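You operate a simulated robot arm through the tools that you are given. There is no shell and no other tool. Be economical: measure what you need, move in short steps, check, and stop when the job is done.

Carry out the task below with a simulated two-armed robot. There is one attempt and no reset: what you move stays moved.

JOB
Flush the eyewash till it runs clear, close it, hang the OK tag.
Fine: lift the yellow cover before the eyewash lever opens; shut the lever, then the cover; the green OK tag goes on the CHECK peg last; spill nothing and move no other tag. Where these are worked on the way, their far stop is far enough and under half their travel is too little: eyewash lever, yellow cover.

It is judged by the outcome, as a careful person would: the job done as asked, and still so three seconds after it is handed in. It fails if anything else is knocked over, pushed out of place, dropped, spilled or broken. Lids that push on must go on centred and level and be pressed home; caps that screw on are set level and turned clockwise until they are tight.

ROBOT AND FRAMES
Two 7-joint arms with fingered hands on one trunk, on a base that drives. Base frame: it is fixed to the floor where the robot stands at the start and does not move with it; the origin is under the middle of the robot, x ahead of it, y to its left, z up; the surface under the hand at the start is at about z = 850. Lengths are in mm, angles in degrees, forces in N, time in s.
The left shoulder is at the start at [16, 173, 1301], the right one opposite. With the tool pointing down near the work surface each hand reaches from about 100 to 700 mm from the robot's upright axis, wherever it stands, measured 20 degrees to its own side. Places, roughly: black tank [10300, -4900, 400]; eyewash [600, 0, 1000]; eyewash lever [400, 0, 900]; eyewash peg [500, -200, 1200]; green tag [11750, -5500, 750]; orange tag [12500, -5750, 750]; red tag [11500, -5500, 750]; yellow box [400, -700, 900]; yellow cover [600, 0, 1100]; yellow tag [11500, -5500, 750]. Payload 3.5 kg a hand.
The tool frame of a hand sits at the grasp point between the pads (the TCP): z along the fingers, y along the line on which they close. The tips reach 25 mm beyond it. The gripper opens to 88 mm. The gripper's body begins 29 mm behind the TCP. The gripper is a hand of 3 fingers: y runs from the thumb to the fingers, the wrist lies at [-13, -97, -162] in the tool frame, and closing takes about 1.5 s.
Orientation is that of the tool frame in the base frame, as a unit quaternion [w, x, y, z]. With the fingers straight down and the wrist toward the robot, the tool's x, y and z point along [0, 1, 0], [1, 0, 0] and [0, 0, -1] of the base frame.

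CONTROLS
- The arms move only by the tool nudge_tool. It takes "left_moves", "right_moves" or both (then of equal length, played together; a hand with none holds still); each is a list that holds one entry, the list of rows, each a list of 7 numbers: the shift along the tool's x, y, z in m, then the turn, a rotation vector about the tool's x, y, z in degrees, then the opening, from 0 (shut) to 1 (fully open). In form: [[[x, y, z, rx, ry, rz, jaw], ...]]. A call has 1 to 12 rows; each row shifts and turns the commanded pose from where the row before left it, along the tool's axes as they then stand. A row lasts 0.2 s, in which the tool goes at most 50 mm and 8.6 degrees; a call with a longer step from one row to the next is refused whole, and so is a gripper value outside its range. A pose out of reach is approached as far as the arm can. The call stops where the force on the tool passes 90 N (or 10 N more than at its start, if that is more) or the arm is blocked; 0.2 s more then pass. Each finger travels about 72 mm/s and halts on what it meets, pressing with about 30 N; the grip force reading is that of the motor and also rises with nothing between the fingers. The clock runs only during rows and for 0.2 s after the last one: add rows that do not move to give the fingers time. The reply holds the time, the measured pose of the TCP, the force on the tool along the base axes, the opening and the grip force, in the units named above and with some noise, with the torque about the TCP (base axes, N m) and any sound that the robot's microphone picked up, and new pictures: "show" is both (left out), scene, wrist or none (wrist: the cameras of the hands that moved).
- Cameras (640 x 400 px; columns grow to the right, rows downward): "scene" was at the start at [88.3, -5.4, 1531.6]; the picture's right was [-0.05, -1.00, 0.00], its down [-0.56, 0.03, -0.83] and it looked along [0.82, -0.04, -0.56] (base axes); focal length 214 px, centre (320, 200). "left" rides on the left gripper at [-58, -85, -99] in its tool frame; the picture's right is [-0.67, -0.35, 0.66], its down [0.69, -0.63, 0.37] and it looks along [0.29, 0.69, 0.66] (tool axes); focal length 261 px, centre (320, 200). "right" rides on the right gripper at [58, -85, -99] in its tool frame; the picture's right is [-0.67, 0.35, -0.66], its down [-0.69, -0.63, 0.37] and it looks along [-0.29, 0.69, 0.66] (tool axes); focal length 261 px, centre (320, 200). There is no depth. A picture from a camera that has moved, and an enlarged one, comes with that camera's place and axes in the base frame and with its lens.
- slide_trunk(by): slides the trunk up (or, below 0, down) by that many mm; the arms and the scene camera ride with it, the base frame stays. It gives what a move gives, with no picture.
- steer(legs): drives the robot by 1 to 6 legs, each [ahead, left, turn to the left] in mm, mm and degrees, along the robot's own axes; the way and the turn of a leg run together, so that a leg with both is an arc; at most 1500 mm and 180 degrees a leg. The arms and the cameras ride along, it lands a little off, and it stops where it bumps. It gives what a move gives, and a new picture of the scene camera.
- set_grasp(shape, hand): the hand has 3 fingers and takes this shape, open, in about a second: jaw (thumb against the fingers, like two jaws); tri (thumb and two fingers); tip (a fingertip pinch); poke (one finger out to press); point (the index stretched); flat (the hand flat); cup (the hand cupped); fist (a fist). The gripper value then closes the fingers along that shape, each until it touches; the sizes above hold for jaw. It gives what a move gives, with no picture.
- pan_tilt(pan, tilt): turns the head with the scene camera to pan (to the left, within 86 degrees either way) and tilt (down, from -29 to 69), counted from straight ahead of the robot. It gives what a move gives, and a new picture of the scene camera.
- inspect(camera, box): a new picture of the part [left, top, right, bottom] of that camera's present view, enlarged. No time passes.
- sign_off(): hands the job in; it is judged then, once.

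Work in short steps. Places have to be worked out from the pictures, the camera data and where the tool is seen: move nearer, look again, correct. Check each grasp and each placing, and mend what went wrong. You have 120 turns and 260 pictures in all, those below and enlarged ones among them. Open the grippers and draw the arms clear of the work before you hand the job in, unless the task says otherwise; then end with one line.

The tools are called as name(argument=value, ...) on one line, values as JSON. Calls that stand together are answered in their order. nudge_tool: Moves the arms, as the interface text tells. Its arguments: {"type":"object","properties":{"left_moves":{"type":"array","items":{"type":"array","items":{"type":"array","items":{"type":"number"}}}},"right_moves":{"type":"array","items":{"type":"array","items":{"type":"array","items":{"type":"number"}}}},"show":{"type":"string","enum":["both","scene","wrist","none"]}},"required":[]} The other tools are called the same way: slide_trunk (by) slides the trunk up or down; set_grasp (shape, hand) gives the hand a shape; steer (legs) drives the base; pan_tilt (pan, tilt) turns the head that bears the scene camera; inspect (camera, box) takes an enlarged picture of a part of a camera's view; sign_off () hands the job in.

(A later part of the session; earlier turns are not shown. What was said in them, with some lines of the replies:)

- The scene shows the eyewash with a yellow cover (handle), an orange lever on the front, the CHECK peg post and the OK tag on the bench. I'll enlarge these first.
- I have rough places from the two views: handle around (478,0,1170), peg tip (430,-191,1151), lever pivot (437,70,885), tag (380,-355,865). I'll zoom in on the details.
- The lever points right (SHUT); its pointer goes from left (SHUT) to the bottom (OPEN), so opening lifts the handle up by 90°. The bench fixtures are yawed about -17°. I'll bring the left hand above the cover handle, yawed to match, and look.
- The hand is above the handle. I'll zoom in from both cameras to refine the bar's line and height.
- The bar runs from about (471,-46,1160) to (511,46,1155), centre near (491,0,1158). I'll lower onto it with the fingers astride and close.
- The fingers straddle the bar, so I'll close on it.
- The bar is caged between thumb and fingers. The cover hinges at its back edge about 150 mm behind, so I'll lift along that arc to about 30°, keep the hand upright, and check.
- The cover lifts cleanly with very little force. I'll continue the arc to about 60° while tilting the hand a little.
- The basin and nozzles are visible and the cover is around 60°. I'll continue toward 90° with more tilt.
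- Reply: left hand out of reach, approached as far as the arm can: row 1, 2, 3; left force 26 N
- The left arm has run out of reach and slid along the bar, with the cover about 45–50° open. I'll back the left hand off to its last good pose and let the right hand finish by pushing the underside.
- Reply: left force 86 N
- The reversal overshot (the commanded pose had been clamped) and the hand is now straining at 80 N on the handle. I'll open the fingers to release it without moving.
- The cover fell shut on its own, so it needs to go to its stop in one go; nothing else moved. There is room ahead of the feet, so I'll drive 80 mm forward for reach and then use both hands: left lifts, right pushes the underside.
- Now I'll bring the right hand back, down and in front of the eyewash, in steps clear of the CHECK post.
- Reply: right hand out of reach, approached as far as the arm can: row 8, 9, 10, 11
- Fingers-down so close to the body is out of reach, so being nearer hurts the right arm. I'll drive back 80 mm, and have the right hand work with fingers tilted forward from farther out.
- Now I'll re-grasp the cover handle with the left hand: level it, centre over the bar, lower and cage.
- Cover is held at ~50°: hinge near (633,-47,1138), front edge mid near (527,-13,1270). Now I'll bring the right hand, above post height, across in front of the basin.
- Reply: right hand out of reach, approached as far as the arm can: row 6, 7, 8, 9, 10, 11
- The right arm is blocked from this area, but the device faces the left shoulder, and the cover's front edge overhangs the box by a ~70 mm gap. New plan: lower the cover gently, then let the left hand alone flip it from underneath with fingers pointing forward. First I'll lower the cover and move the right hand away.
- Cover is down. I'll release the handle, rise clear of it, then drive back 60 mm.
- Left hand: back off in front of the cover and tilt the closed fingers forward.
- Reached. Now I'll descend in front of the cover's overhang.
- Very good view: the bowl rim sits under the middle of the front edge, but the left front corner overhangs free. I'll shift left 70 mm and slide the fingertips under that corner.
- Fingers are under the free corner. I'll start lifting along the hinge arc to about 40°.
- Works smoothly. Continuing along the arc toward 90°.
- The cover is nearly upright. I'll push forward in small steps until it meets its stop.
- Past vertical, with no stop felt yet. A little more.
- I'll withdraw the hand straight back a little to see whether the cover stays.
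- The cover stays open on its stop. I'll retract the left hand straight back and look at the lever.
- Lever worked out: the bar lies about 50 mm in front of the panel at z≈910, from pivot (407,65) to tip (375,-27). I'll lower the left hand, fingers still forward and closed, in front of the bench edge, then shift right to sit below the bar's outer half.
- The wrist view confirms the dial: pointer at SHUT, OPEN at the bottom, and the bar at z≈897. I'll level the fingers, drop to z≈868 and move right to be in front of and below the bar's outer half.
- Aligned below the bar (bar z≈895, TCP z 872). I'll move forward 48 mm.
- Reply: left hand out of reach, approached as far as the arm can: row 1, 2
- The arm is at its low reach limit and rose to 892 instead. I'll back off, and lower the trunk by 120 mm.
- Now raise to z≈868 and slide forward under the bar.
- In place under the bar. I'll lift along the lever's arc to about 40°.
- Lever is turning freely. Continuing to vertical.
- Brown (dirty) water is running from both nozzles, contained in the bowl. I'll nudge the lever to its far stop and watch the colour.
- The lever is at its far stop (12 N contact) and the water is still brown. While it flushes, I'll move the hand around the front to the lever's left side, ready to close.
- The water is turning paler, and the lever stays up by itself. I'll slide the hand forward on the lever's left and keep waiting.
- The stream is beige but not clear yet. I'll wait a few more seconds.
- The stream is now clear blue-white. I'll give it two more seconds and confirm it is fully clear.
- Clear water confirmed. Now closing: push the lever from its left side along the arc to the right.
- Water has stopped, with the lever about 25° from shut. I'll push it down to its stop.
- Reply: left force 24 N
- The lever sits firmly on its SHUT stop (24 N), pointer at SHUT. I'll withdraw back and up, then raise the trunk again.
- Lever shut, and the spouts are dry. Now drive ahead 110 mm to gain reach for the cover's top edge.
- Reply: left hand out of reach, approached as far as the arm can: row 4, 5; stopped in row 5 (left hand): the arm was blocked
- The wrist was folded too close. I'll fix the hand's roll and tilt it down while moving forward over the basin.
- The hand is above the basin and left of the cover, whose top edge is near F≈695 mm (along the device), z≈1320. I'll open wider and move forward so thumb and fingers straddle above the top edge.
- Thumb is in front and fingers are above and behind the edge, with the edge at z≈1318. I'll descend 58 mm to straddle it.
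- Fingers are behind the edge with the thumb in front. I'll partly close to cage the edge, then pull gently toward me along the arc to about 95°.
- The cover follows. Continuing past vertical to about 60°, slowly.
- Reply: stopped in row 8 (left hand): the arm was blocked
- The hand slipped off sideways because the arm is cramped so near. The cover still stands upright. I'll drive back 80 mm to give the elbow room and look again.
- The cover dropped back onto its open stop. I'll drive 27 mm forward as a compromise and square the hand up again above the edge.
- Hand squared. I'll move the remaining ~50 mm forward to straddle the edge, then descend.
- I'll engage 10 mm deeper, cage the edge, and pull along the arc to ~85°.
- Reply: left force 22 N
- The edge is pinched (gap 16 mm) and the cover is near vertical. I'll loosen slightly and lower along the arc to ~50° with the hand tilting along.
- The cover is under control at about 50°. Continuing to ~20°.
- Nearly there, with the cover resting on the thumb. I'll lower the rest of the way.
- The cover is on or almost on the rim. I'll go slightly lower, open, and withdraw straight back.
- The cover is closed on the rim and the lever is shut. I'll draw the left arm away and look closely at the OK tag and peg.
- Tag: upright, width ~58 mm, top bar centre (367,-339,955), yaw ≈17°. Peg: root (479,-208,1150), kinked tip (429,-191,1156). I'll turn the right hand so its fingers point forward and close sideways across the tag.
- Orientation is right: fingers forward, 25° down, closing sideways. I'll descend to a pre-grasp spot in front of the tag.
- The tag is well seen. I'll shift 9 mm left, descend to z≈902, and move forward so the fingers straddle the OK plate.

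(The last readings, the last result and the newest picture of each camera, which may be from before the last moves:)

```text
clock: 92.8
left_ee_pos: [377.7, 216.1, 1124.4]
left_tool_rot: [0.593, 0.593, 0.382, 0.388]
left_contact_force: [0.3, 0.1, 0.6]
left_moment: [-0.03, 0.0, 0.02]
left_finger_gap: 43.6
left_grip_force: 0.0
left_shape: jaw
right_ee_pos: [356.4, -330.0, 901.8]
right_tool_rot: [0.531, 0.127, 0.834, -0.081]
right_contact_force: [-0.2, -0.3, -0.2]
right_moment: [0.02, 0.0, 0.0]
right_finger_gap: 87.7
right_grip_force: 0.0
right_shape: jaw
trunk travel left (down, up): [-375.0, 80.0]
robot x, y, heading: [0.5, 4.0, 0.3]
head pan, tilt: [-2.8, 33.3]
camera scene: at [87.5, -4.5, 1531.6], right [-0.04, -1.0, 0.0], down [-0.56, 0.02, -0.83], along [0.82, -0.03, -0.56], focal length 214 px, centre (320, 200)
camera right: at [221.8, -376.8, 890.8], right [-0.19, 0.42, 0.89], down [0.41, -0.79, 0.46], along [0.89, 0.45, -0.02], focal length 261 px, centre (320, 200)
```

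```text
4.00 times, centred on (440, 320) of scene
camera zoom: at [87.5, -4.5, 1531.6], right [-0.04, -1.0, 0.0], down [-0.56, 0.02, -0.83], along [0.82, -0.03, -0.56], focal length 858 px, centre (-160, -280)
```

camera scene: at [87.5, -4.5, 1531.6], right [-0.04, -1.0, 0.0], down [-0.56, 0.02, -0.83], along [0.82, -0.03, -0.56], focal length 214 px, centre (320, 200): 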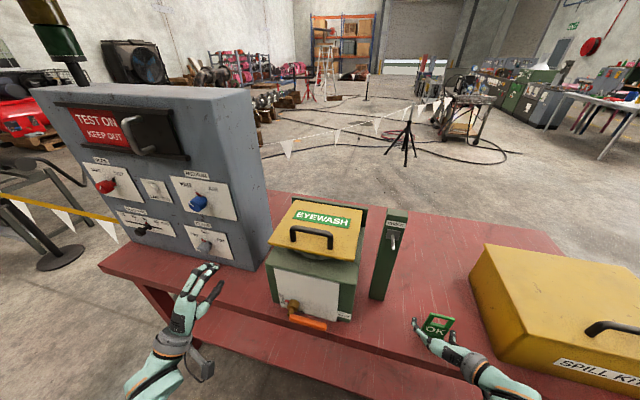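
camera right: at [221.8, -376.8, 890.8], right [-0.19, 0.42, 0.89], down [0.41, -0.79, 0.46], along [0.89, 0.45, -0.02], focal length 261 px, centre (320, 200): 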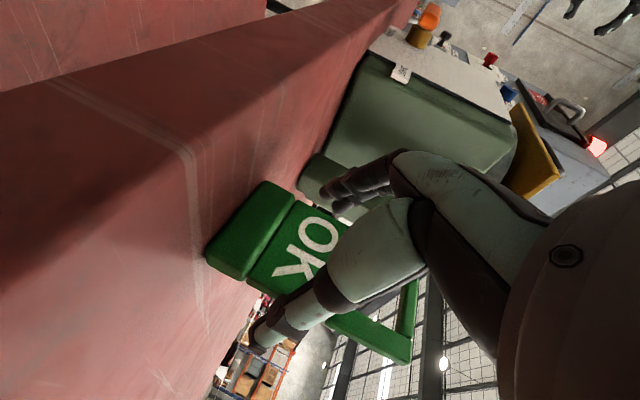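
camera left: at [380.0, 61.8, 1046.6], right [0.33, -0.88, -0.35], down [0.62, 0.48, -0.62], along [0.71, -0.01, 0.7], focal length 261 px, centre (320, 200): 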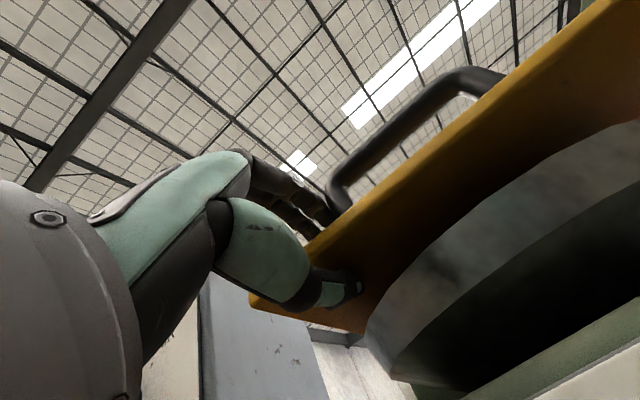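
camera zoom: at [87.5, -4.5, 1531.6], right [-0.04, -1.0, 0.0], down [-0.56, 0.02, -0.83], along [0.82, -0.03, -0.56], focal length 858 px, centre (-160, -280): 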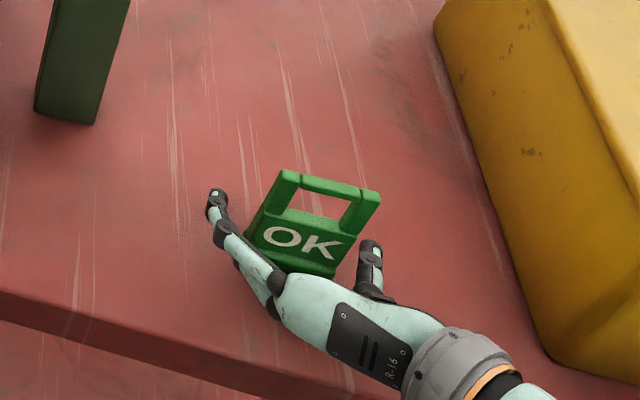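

Straddling and centred. I'll go 6 mm deeper and close on the tag.

nudge_tool(right_moves=[[[-0.0025, 0, 0.0054, 0, 0, 0, 1], [0, 0, 0, 0, 0, 0, 0.75], [0, 0, 0, 0, 0, 0, 0.65], [0, 0, 0, 0, 0, 0, 0.5], [0, 0, 0, 0, 0, 0, 0.4], [0, 0, 0, 0, 0, 0, 0.4], [0, 0, 0, 0, 0, 0, 0.4]]])

inspect(camera="scene", box=[390, 280, 480, 350])

```text
clock: 94.4
left_ee_pos: [379.9, 216.0, 1126.3]
left_tool_rot: [0.592, 0.593, 0.382, 0.389]
left_contact_force: [-0.7, -0.9, 0.2]
left_moment: [-0.02, 0.02, 0.0]
left_finger_gap: 43.8
left_grip_force: 0.0
left_shape: jaw
right_ee_pos: [362.2, -331.4, 901.8]
right_tool_rot: [0.53, 0.127, 0.835, -0.08]
right_contact_force: [0.2, 1.2, 0.1]
right_moment: [0.02, -0.01, -0.01]
right_finger_gap: 42.8
right_grip_force: 30.0
right_shape: jaw
trunk travel left (down, up): [-375.0, 80.0]
robot x, y, heading: [-1.5, -1.5, 0.4]
head pan, tilt: [-2.8, 33.3]
camera scene: at [88.0, -4.7, 1531.6], right [-0.04, -1.0, 0.0], down [-0.56, 0.02, -0.83], along [0.82, -0.03, -0.56], focal length 214 px, centre (320, 200)
camera right: at [227.7, -378.5, 890.9], right [-0.19, 0.42, 0.89], down [0.41, -0.79, 0.46], along [0.89, 0.45, -0.02], focal length 261 px, centre (320, 200)
```

scene: 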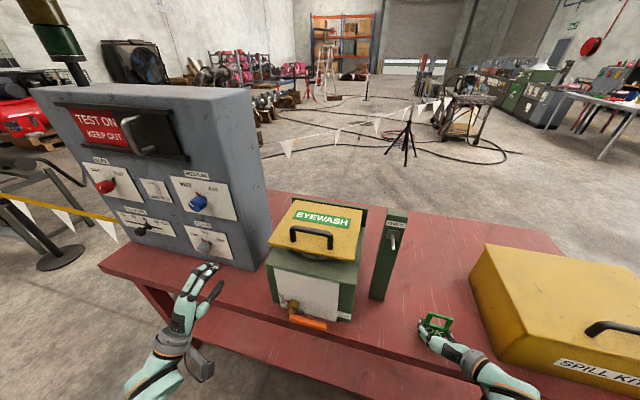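
right: 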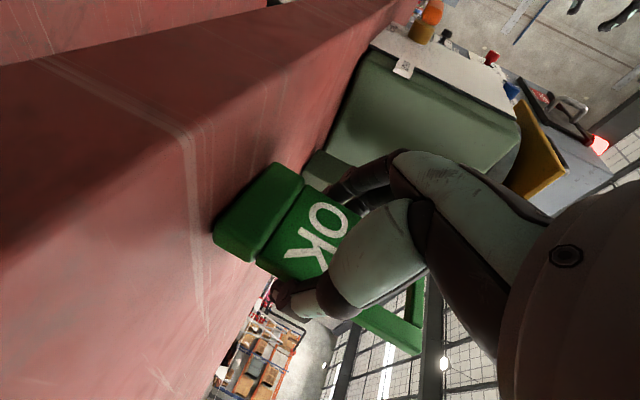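

```text
5.71 times, centred on (435, 315) of scene
camera zoom: at [88.0, -4.7, 1531.6], right [-0.04, -1.0, 0.0], down [-0.56, 0.02, -0.83], along [0.82, -0.03, -0.56], focal length 1226 px, centre (-337, -457)
```

zoom: 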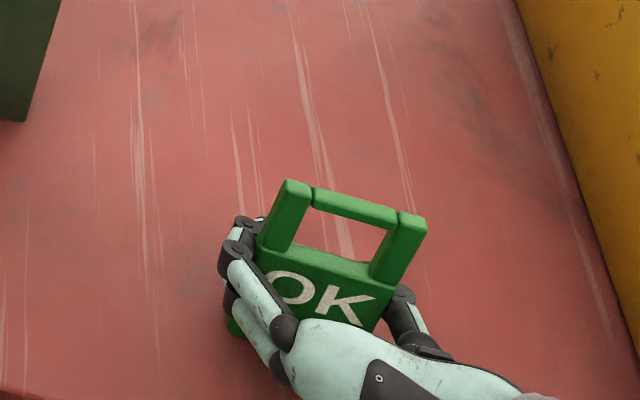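

Gripped (30 N, gap 43 mm). I'll lift 60 mm and check the hold.

nudge_tool(right_moves=[[[-0.0136, 0, -0.0063, 0, 0, 0, 0.3], [-0.0136, 0, -0.0063, 0, 0, 0, 0.3], [-0.0272, 0, -0.0127, 0, 0, 0, 0.3], [0, 0, 0, 0, 0, 0, 0.3]]])

inspect(camera="scene", box=[390, 260, 480, 330])

```text
clock: 95.4
left_ee_pos: [379.2, 216.2, 1124.3]
left_tool_rot: [0.593, 0.593, 0.381, 0.389]
left_contact_force: [0.1, -0.1, 0.7]
left_moment: [0.01, 0.02, 0.02]
left_finger_gap: 43.7
left_grip_force: 0.0
left_shape: jaw
right_ee_pos: [360.6, -332.7, 961.2]
right_tool_rot: [0.53, 0.127, 0.835, -0.08]
right_contact_force: [0.5, -0.2, 0.0]
right_moment: [-0.04, -0.01, -0.01]
right_finger_gap: 42.4
right_grip_force: 30.1
right_shape: jaw
trunk travel left (down, up): [-375.0, 80.0]
robot x, y, heading: [-1.5, -2.2, 0.5]
head pan, tilt: [-2.8, 33.3]
camera scene: at [87.9, -4.7, 1531.6], right [-0.04, -1.0, 0.0], down [-0.56, 0.02, -0.83], along [0.82, -0.03, -0.56], focal length 214 px, centre (320, 200)
camera right: at [225.6, -379.8, 951.4], right [-0.19, 0.42, 0.89], down [0.41, -0.79, 0.46], along [0.89, 0.45, -0.02], focal length 261 px, centre (320, 200)
```

scene: 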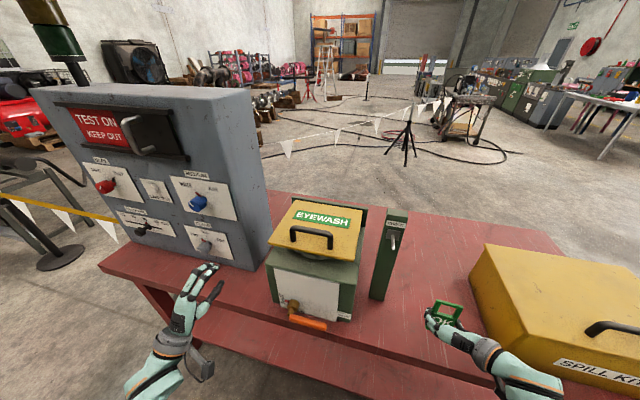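
right: 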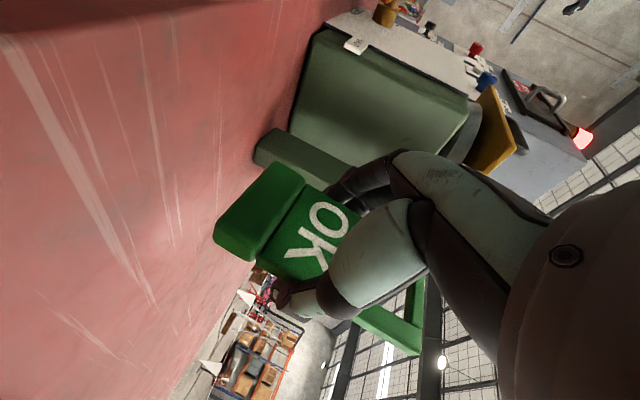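

```text
5.71 times, centred on (435, 295) of scene
camera zoom: at [87.9, -4.7, 1531.6], right [-0.04, -1.0, 0.0], down [-0.56, 0.02, -0.83], along [0.82, -0.03, -0.56], focal length 1226 px, centre (-337, -343)
```

zoom: 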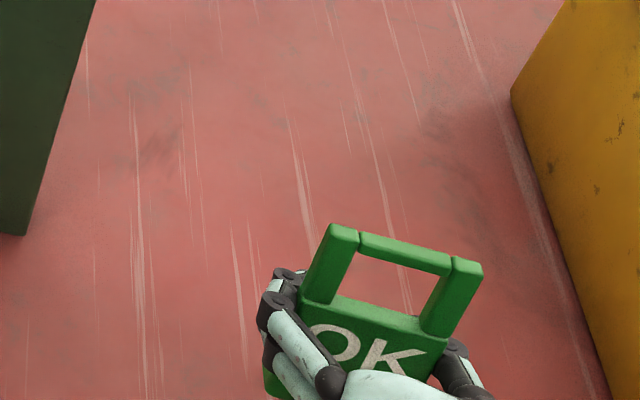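

The hold is firm. I'll raise the tag to peg height, then drive back 100 mm to give the right arm room.

nudge_tool(right_moves=[[[-0.0277, 0, -0.0182, 0, 0, 0, 0.3], [-0.0277, 0, -0.0182, 0, 0, 0, 0.3], [-0.0277, 0, -0.0182, 0, 0, 0, 0.3], [-0.0277, 0, -0.0182, 0, 0, 0, 0.3], [-0.0277, 0, -0.0182, 0, 0, 0, 0.3], [0, 0, 0, 0, 0, 0, 0.3]]], show="none")

steer(legs=[[-100, 0, 0]])

```text
clock: 96.8
left_ee_pos: [379.4, 216.2, 1123.6]
left_tool_rot: [0.593, 0.594, 0.382, 0.388]
left_contact_force: [0.3, 0.1, -0.7]
left_moment: [0.03, -0.04, 0.03]
left_finger_gap: 43.6
left_grip_force: 0.1
left_shape: jaw
right_ee_pos: [336.0, -324.6, 1125.9]
right_tool_rot: [0.53, 0.128, 0.835, -0.08]
right_contact_force: [-0.6, -0.1, -0.3]
right_moment: [0.02, -0.01, -0.03]
right_finger_gap: 41.7
right_grip_force: 30.1
right_shape: jaw
trunk travel left (down, up): [-375.0, 80.0]
robot x, y, heading: [1.0, 2.7, 0.6]
head pan, tilt: [-2.8, 33.3]
```

```text
clock: 98.0
left_ee_pos: [277.4, 214.4, 1124.3]
left_tool_rot: [0.593, 0.594, 0.382, 0.387]
left_contact_force: [0.3, 0.7, 0.9]
left_moment: [-0.03, 0.05, -0.02]
left_finger_gap: 43.6
left_grip_force: 0.0
left_shape: jaw
right_ee_pos: [232.9, -325.1, 1124.5]
right_tool_rot: [0.53, 0.128, 0.835, -0.08]
right_contact_force: [0.3, 0.2, -0.4]
right_moment: [0.0, -0.01, -0.03]
right_finger_gap: 42.1
right_grip_force: 30.1
right_shape: jaw
trunk travel left (down, up): [-375.0, 80.0]
robot x, y, heading: [-101.3, -1.5, 0.3]
head pan, tilt: [-2.8, 33.3]
camera scene: at [-12.2, -5.5, 1531.4], right [-0.04, -1.0, 0.0], down [-0.57, 0.02, -0.82], along [0.82, -0.04, -0.57], focal length 214 px, centre (320, 200)
```

scene: 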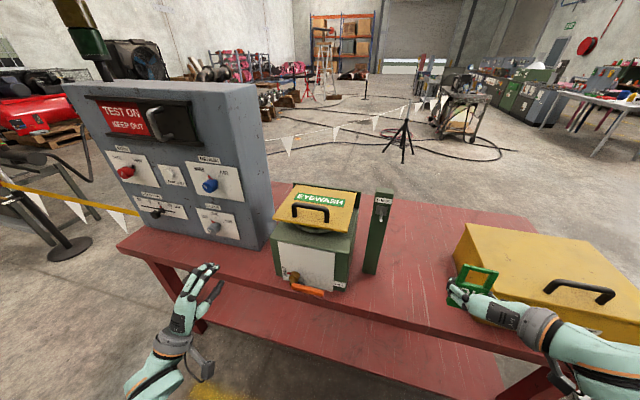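

Now I'll move left and forward to just in front of the peg tip, with the loop centred on it.

nudge_tool(right_moves=[[[-0.0075, 0.0316, 0.016, 0, 0, 0, 0.3], [-0.0075, 0.0316, 0.016, 0, 0, 0, 0.3], [-0.0075, 0.0316, 0.016, 0, 0, 0, 0.3], [-0.0075, 0.0316, 0.016, 0, 0, 0, 0.3], [-0.0075, 0.0316, 0.016, 0, 0, 0, 0.3], [-0.0075, 0.0316, 0.016, 0, 0, 0, 0.3], [0, 0, 0, 0, 0, 0, 0.3]]])

inspect(camera="scene", box=[340, 180, 430, 250])

```text
clock: 99.5
left_ee_pos: [276.9, 214.8, 1125.2]
left_tool_rot: [0.593, 0.594, 0.381, 0.387]
left_contact_force: [0.2, -0.5, 0.2]
left_moment: [0.01, 0.01, -0.02]
left_finger_gap: 43.6
left_grip_force: 0.1
left_shape: jaw
right_ee_pos: [389.0, -174.0, 1124.2]
right_tool_rot: [0.531, 0.128, 0.834, -0.08]
right_contact_force: [-0.5, 1.5, 0.4]
right_moment: [0.02, -0.04, 0.0]
right_finger_gap: 40.8
right_grip_force: 30.2
right_shape: jaw
trunk travel left (down, up): [-375.0, 80.0]
robot x, y, heading: [-107.3, -3.1, 0.3]
head pan, tilt: [-2.8, 33.3]
camera scene: at [-14.9, -5.9, 1531.6], right [-0.04, -1.0, 0.0], down [-0.56, 0.02, -0.83], along [0.82, -0.04, -0.56], focal length 214 px, centre (320, 200)
camera right: at [255.5, -221.3, 1113.9], right [-0.19, 0.42, 0.89], down [0.41, -0.79, 0.46], along [0.89, 0.45, -0.02], focal length 261 px, centre (320, 200)
```

scene: 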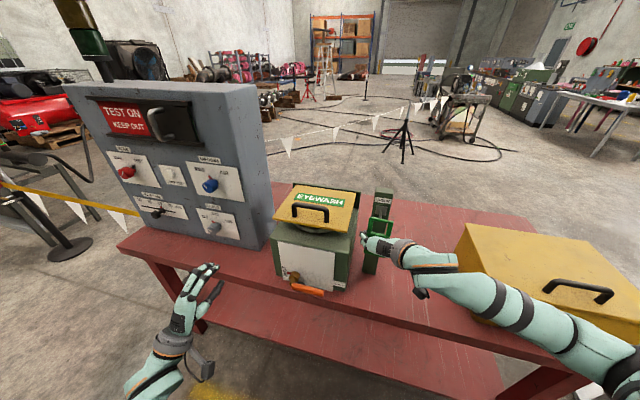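
right: 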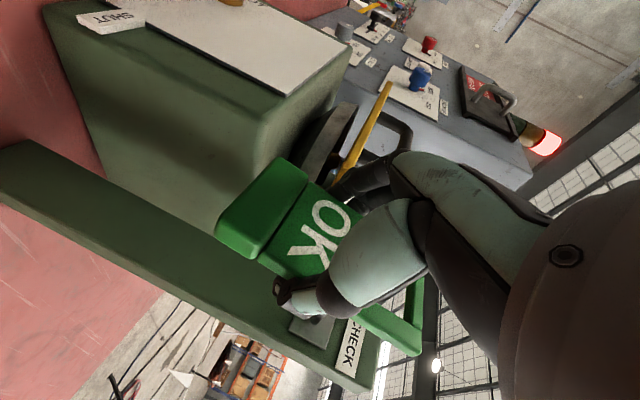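

```text
5.71 times, centred on (385, 215) of scene
camera zoom: at [-14.9, -5.9, 1531.6], right [-0.04, -1.0, 0.0], down [-0.56, 0.02, -0.83], along [0.82, -0.04, -0.56], focal length 1226 px, centre (-51, 114)
```

zoom: 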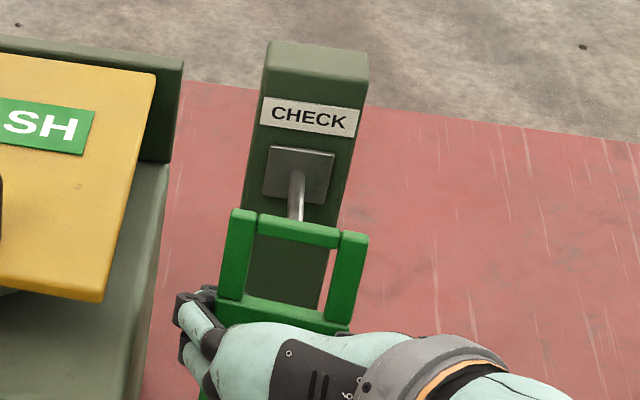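

Laterally the loop lines up with the peg (within ~1 mm). The opening spans z≈1145–1179 against the tip at 1151–1161, so I'll lower 7 mm and advance 32 mm, then check.

nudge_tool(right_moves=[[[0.0063, 0, 0.003, 0, 0, 0, 0.3], [-0.0068, 0, 0.0145, 0, 0, 0, 0.3], [-0.0068, 0, 0.0145, 0, 0, 0, 0.3], [0, 0, 0, 0, 0, 0, 0.3]]])

inspect(camera="scene", box=[350, 185, 420, 240])

inspect(camera="right", box=[200, 220, 460, 400])

```text
clock: 100.5
left_ee_pos: [277.0, 215.6, 1124.4]
left_tool_rot: [0.593, 0.594, 0.382, 0.387]
left_contact_force: [0.3, -0.3, -0.3]
left_moment: [0.02, 0.0, 0.01]
left_finger_gap: 43.6
left_grip_force: 0.1
left_shape: jaw
right_ee_pos: [420.7, -185.9, 1119.5]
right_tool_rot: [0.53, 0.128, 0.834, -0.08]
right_contact_force: [-0.4, -0.3, -0.4]
right_moment: [-0.03, -0.02, -0.01]
right_finger_gap: 40.3
right_grip_force: 29.6
right_shape: jaw
trunk travel left (down, up): [-375.0, 80.0]
robot x, y, heading: [-104.2, -2.7, 0.1]
head pan, tilt: [-2.8, 33.3]
camera scene: at [-14.7, -5.3, 1531.6], right [-0.04, -1.0, 0.0], down [-0.56, 0.02, -0.83], along [0.82, -0.04, -0.56], focal length 214 px, centre (320, 200)
camera right: at [287.1, -233.3, 1108.6], right [-0.19, 0.42, 0.89], down [0.41, -0.79, 0.46], along [0.89, 0.45, -0.02], focal length 261 px, centre (320, 200)
```

scene: 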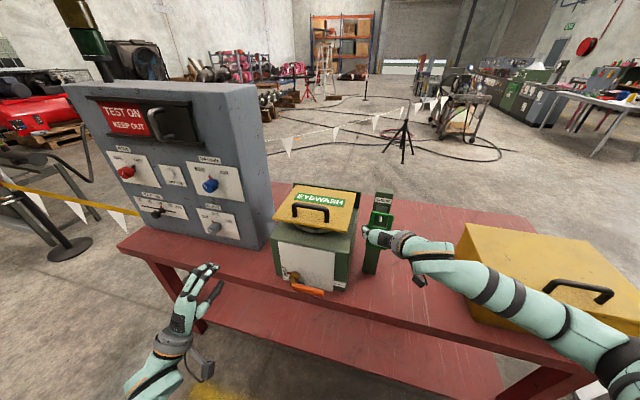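
right: 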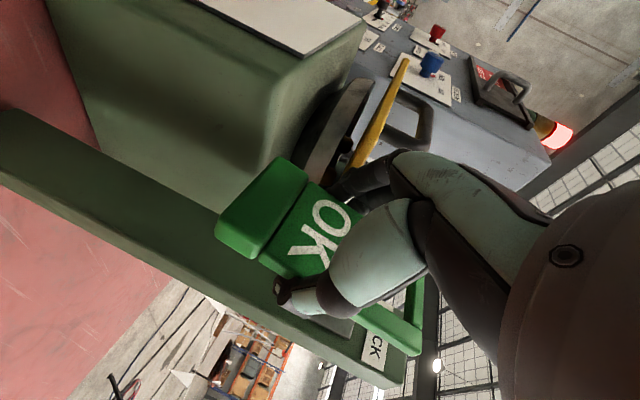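

```text
7.27 times, centred on (385, 212) of scene
camera zoom: at [-14.7, -5.3, 1531.6], right [-0.04, -1.0, 0.0], down [-0.56, 0.02, -0.83], along [0.82, -0.04, -0.56], focal length 1560 px, centre (-153, 109)
```

zoom: 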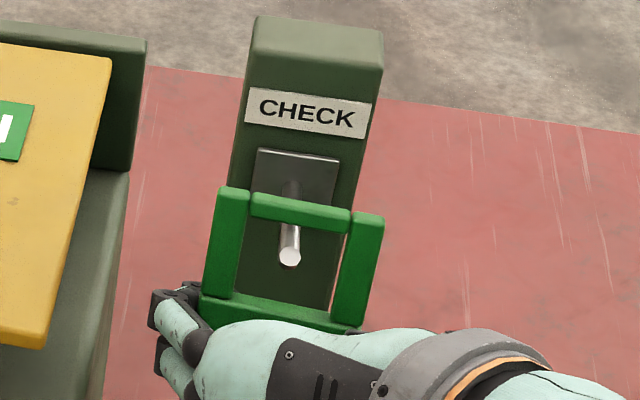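

```text
2.22 times, centred on (330, 310) of right
camera zoom: at [287.1, -233.3, 1108.6], right [-0.19, 0.42, 0.89], down [0.41, -0.79, 0.46], along [0.89, 0.45, -0.02], focal length 579 px, centre (298, -44)
```

zoom: 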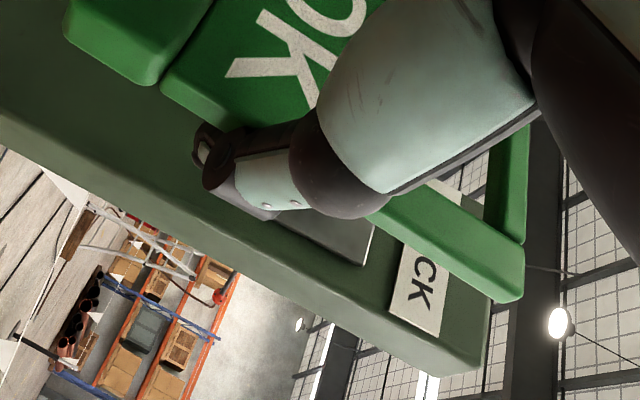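

The peg tip is visible inside the loop opening, centred. I'll advance 28 mm more.

nudge_tool(right_moves=[[[-0.0059, 0, 0.0127, 0, 0, 0, 0.3], [-0.0059, 0, 0.0127, 0, 0, 0, 0.3], [0, 0, 0, 0, 0, 0, 0.3]]], show="none")

inspect(camera="scene", box=[350, 185, 420, 240])

```text
clock: 101.3
left_ee_pos: [276.6, 215.4, 1124.9]
left_tool_rot: [0.593, 0.594, 0.382, 0.387]
left_contact_force: [0.3, 0.4, 0.3]
left_moment: [0.01, -0.01, -0.01]
left_finger_gap: 43.7
left_grip_force: 0.0
left_shape: jaw
right_ee_pos: [448.9, -195.7, 1120.2]
right_tool_rot: [0.531, 0.128, 0.834, -0.081]
right_contact_force: [-0.3, 0.2, -0.6]
right_moment: [-0.01, 0.01, 0.0]
right_finger_gap: 40.2
right_grip_force: 30.3
right_shape: jaw
trunk travel left (down, up): [-375.0, 80.0]
robot x, y, heading: [-102.9, -0.6, 0.3]
head pan, tilt: [-2.8, 33.3]
```

```text
7.27 times, centred on (385, 212) of scene
camera zoom: at [-14.8, -5.5, 1531.6], right [-0.04, -1.0, 0.0], down [-0.56, 0.02, -0.83], along [0.82, -0.04, -0.56], focal length 1560 px, centre (-153, 109)
```

zoom: 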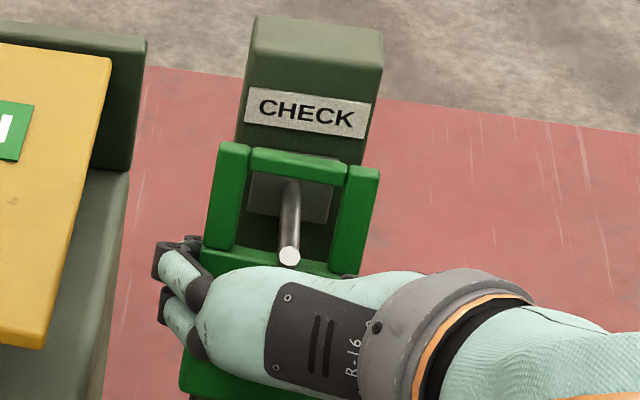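

Threaded well past the kink. I'll lower in small steps until the bar rests on the peg.

nudge_tool(right_moves=[[[0.0045, 0, 0.0021, 0, 0, 0, 0.3], [0.0045, 0, 0.0021, 0, 0, 0, 0.3], [0.0045, 0, 0.0021, 0, 0, 0, 0.3], [0, 0, 0, 0, 0, 0, 0.3]]], show="none")

inspect(camera="scene", box=[350, 185, 420, 240])

```text
clock: 102.3
left_ee_pos: [276.8, 215.9, 1125.1]
left_tool_rot: [0.594, 0.594, 0.381, 0.387]
left_contact_force: [0.4, 0.3, 0.0]
left_moment: [0.0, -0.01, 0.01]
left_finger_gap: 43.4
left_grip_force: 0.1
left_shape: jaw
right_ee_pos: [447.6, -193.8, 1104.4]
right_tool_rot: [0.53, 0.128, 0.835, -0.08]
right_contact_force: [0.4, 0.1, -0.2]
right_moment: [0.02, -0.02, -0.02]
right_finger_gap: 40.2
right_grip_force: 30.5
right_shape: jaw
trunk travel left (down, up): [-375.0, 80.0]
robot x, y, heading: [-102.9, -4.1, 0.4]
head pan, tilt: [-2.8, 33.3]
```

```text
7.27 times, centred on (385, 212) of scene
camera zoom: at [-14.4, -5.4, 1531.6], right [-0.04, -1.0, 0.0], down [-0.56, 0.02, -0.83], along [0.82, -0.04, -0.56], focal length 1560 px, centre (-153, 109)
```

zoom: 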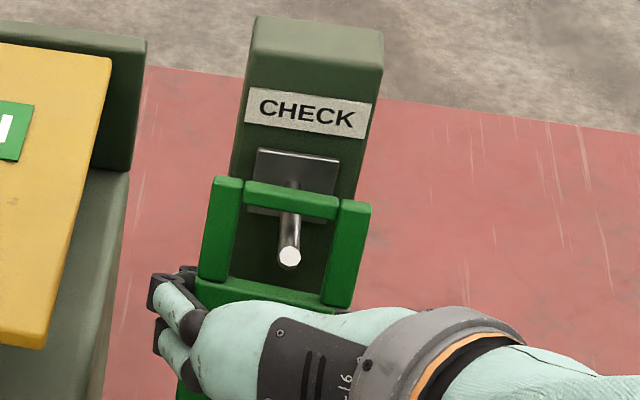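

Bar not yet touching; lowering further in 4 mm steps.

nudge_tool(right_moves=[[[0.0027, 0, 0.0013, 0, 0, 0, 0.3], [0.0027, 0, 0.0013, 0, 0, 0, 0.3], [0, 0, 0, 0, 0, 0, 0.3]]], show="none")

inspect(camera="scene", box=[350, 185, 420, 240])

```text
clock: 103.2
left_ee_pos: [277.8, 214.9, 1126.0]
left_tool_rot: [0.593, 0.593, 0.382, 0.388]
left_contact_force: [0.8, 0.1, 0.0]
left_moment: [0.0, 0.04, 0.0]
left_finger_gap: 43.8
left_grip_force: 0.0
left_shape: jaw
right_ee_pos: [447.6, -192.9, 1100.6]
right_tool_rot: [0.53, 0.128, 0.835, -0.081]
right_contact_force: [0.4, -0.2, 3.3]
right_moment: [0.05, -0.03, 0.01]
right_finger_gap: 40.2
right_grip_force: 29.8
right_shape: jaw
trunk travel left (down, up): [-375.0, 80.0]
robot x, y, heading: [-103.2, 4.1, 0.6]
head pan, tilt: [-2.8, 33.3]
```

```text
7.27 times, centred on (385, 212) of scene
camera zoom: at [-15.0, -5.4, 1531.7], right [-0.04, -1.0, 0.0], down [-0.56, 0.02, -0.83], along [0.82, -0.04, -0.56], focal length 1560 px, centre (-153, 109)
```

zoom: 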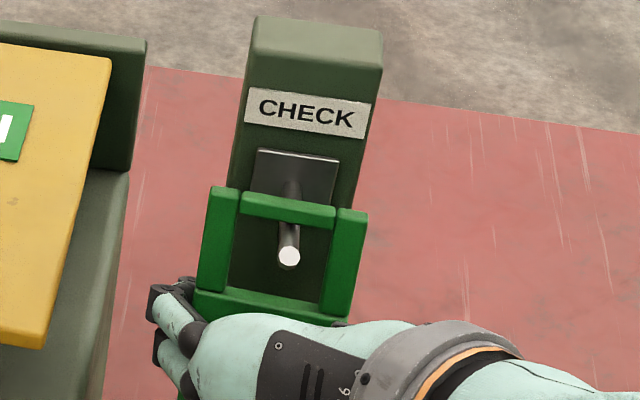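

Contact felt (3.3 N up): the bar rests on the peg. I'll open the fingers slowly without moving.

nudge_tool(right_moves=[[[0, 0, 0, 0, 0, 0, 0.52], [0, 0, 0, 0, 0, 0, 0.6], [0, 0, 0, 0, 0, 0, 0.75], [0, 0, 0, 0, 0, 0, 0.9], [0, 0, 0, 0, 0, 0, 1], [0, 0, 0, 0, 0, 0, 1]]], show="none")

inspect(camera="scene", box=[350, 185, 420, 250])

inspect(camera="right", box=[150, 100, 500, 400])

```text
clock: 104.5
left_ee_pos: [277.0, 215.3, 1124.3]
left_tool_rot: [0.593, 0.593, 0.382, 0.388]
left_contact_force: [-0.1, 0.1, -0.3]
left_moment: [0.01, -0.01, -0.02]
left_finger_gap: 43.5
left_grip_force: 0.0
left_shape: jaw
right_ee_pos: [445.7, -193.9, 1097.5]
right_tool_rot: [0.529, 0.127, 0.835, -0.081]
right_contact_force: [0.4, -0.2, -0.7]
right_moment: [-0.02, -0.02, 0.0]
right_finger_gap: 87.5
right_grip_force: 0.1
right_shape: jaw
trunk travel left (down, up): [-375.0, 80.0]
robot x, y, heading: [-105.1, -0.2, 0.4]
head pan, tilt: [-2.8, 33.3]
```

```text
6.15 times, centred on (385, 218) of scene
camera zoom: at [-14.5, -5.4, 1531.6], right [-0.04, -1.0, 0.0], down [-0.56, 0.02, -0.83], along [0.82, -0.04, -0.56], focal length 1320 px, centre (-80, 92)
```

zoom: 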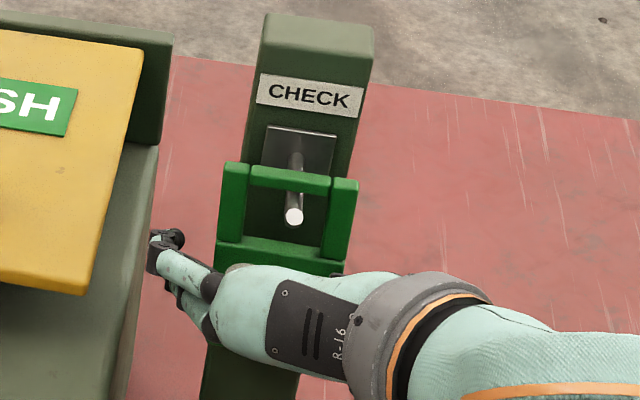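

```text
1.33 times, centred on (325, 250) of right
camera zoom: at [313.0, -240.1, 1088.1], right [-0.19, 0.42, 0.89], down [0.41, -0.79, 0.46], along [0.89, 0.45, -0.02], focal length 348 px, centre (313, 133)
```

zoom: 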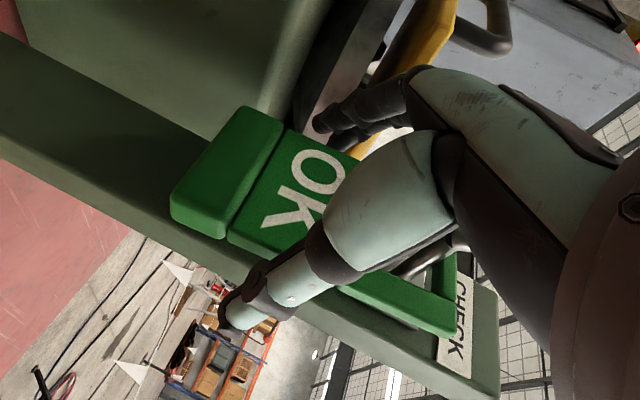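

The tag hangs freely on the peg. I'll withdraw the right hand straight back horizontally.

nudge_tool(right_moves=[[[0.0064, 0, -0.0136, 0, 0, 0, 1], [0.0127, 0, -0.0272, 0, 0, 0, 1], [0.0127, 0, -0.0272, 0, 0, 0, 1], [0.0127, -0.02, -0.0272, 0, 0, 0, 1], [0, -0.04, 0, 0, 0, 0, 1], [0, -0.04, 0, 0, 0, 0, 1], [0, 0, 0, 0, 0, 0, 1]]])

inspect(camera="scene", box=[260, 170, 430, 310])

```text
clock: 106.2
left_ee_pos: [276.8, 215.3, 1125.1]
left_tool_rot: [0.593, 0.594, 0.381, 0.388]
left_contact_force: [-0.2, 0.5, 0.0]
left_moment: [-0.03, 0.01, 0.01]
left_finger_gap: 43.6
left_grip_force: 0.0
left_shape: jaw
right_ee_pos: [319.3, -256.9, 1099.0]
right_tool_rot: [0.53, 0.128, 0.835, -0.081]
right_contact_force: [-0.2, 0.7, 0.3]
right_moment: [0.06, 0.03, -0.01]
right_finger_gap: 87.6
right_grip_force: 0.2
right_shape: jaw
trunk travel left (down, up): [-375.0, 80.0]
robot x, y, heading: [-102.3, -0.1, 0.5]
head pan, tilt: [-2.8, 33.3]
camera scene: at [-14.1, -4.8, 1531.5], right [-0.04, -1.0, 0.0], down [-0.56, 0.02, -0.83], along [0.82, -0.04, -0.56], focal length 214 px, centre (320, 200)
camera right: at [183.8, -304.5, 1088.0], right [-0.19, 0.42, 0.89], down [0.41, -0.79, 0.46], along [0.89, 0.45, -0.02], focal length 261 px, centre (320, 200)
```

scene: 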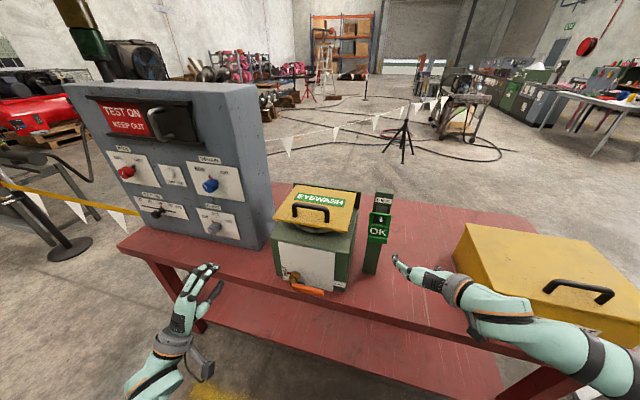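
right: 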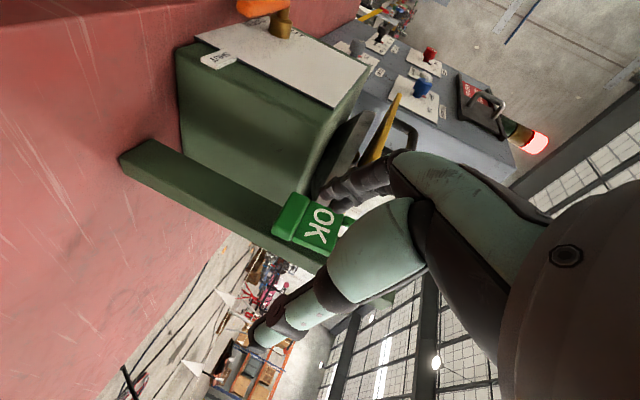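

```text
2.86 times, centred on (345, 240) of scene
camera zoom: at [-14.1, -4.8, 1531.5], right [-0.04, -1.0, 0.0], down [-0.56, 0.02, -0.83], along [0.82, -0.04, -0.56], focal length 613 px, centre (249, 86)
```

zoom: 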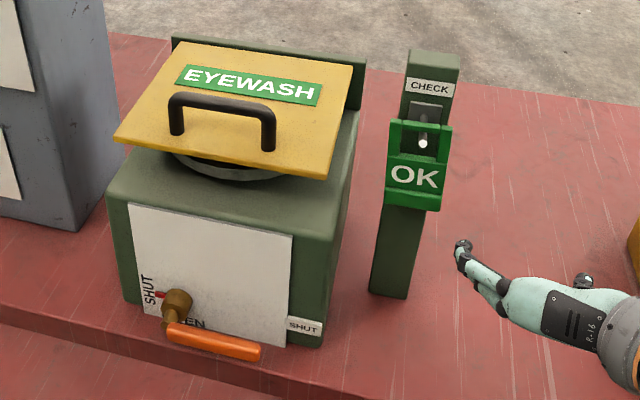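

Tag hung, cover shut, lever shut. I'll open the left gripper and back the robot off, then do a final check.

nudge_tool(left_moves=[[[0, 0, 0, 0, 0, 0, 0.8], [0, 0, 0, 0, 0, 0, 1], [0, 0, 0, 0, 0, 0, 1]]], show="none")

steer(legs=[[-120, 0, 0]])

inspect(camera="scene", box=[260, 160, 430, 300])

```text
clock: 107.0
left_ee_pos: [277.5, 215.7, 1125.1]
left_tool_rot: [0.593, 0.594, 0.381, 0.387]
left_contact_force: [0.8, -0.5, 0.1]
left_moment: [0.01, 0.03, 0.0]
left_finger_gap: 87.4
left_grip_force: 0.1
left_shape: jaw
right_ee_pos: [318.5, -258.8, 1098.6]
right_tool_rot: [0.53, 0.128, 0.835, -0.081]
right_contact_force: [0.2, 1.0, 0.1]
right_moment: [0.02, -0.01, 0.0]
right_finger_gap: 87.7
right_grip_force: 0.0
right_shape: jaw
trunk travel left (down, up): [-375.0, 80.0]
robot x, y, heading: [-105.9, 1.6, 0.2]
head pan, tilt: [-2.8, 33.3]
```

```text
clock: 108.2
left_ee_pos: [158.0, 216.6, 1125.5]
left_tool_rot: [0.593, 0.594, 0.382, 0.387]
left_contact_force: [0.2, 0.1, -0.2]
left_moment: [0.0, 0.0, 0.02]
left_finger_gap: 87.5
left_grip_force: 0.0
left_shape: jaw
right_ee_pos: [201.4, -256.0, 1097.4]
right_tool_rot: [0.53, 0.125, 0.835, -0.079]
right_contact_force: [0.3, 0.1, 0.8]
right_moment: [-0.02, 0.01, 0.01]
right_finger_gap: 87.8
right_grip_force: 0.1
right_shape: jaw
trunk travel left (down, up): [-375.0, 80.0]
robot x, y, heading: [-223.8, 2.6, 0.7]
head pan, tilt: [-2.8, 33.3]
camera scene: at [-131.8, -5.9, 1531.4], right [-0.04, -1.0, 0.0], down [-0.57, 0.02, -0.82], along [0.82, -0.03, -0.57], focal length 214 px, centre (320, 200)
```

scene: 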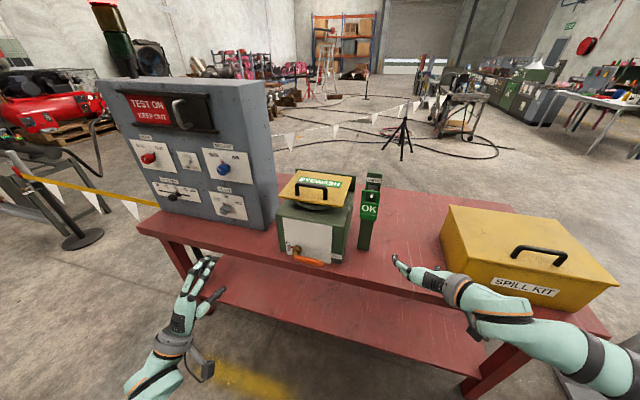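

```text
2.86 times, centred on (345, 230) of scene
camera zoom: at [-131.8, -5.9, 1531.4], right [-0.04, -1.0, 0.0], down [-0.57, 0.02, -0.82], along [0.82, -0.03, -0.57], focal length 613 px, centre (249, 114)
```

zoom: 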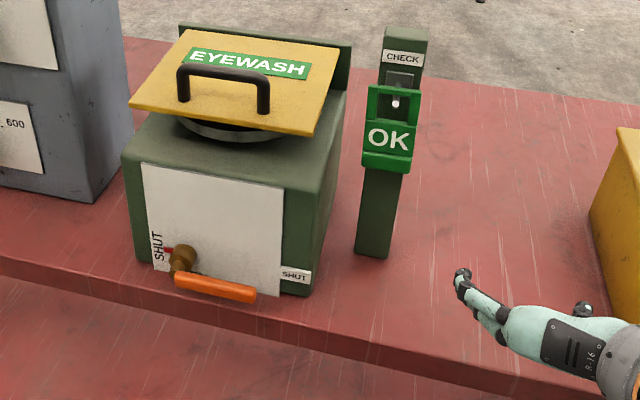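

Everything is as asked and stable, and both hands are open and clear, so I'm handing in.

sign_off()

```text
The job is handed in.
```

The eyewash ran until the water was clear, the lever and then the cover are shut, and the green OK tag hangs on the CHECK peg. I saw no spills and nothing else out of place. On an early try the cover slipped and dropped shut before any water was on, with no damage that I could see.
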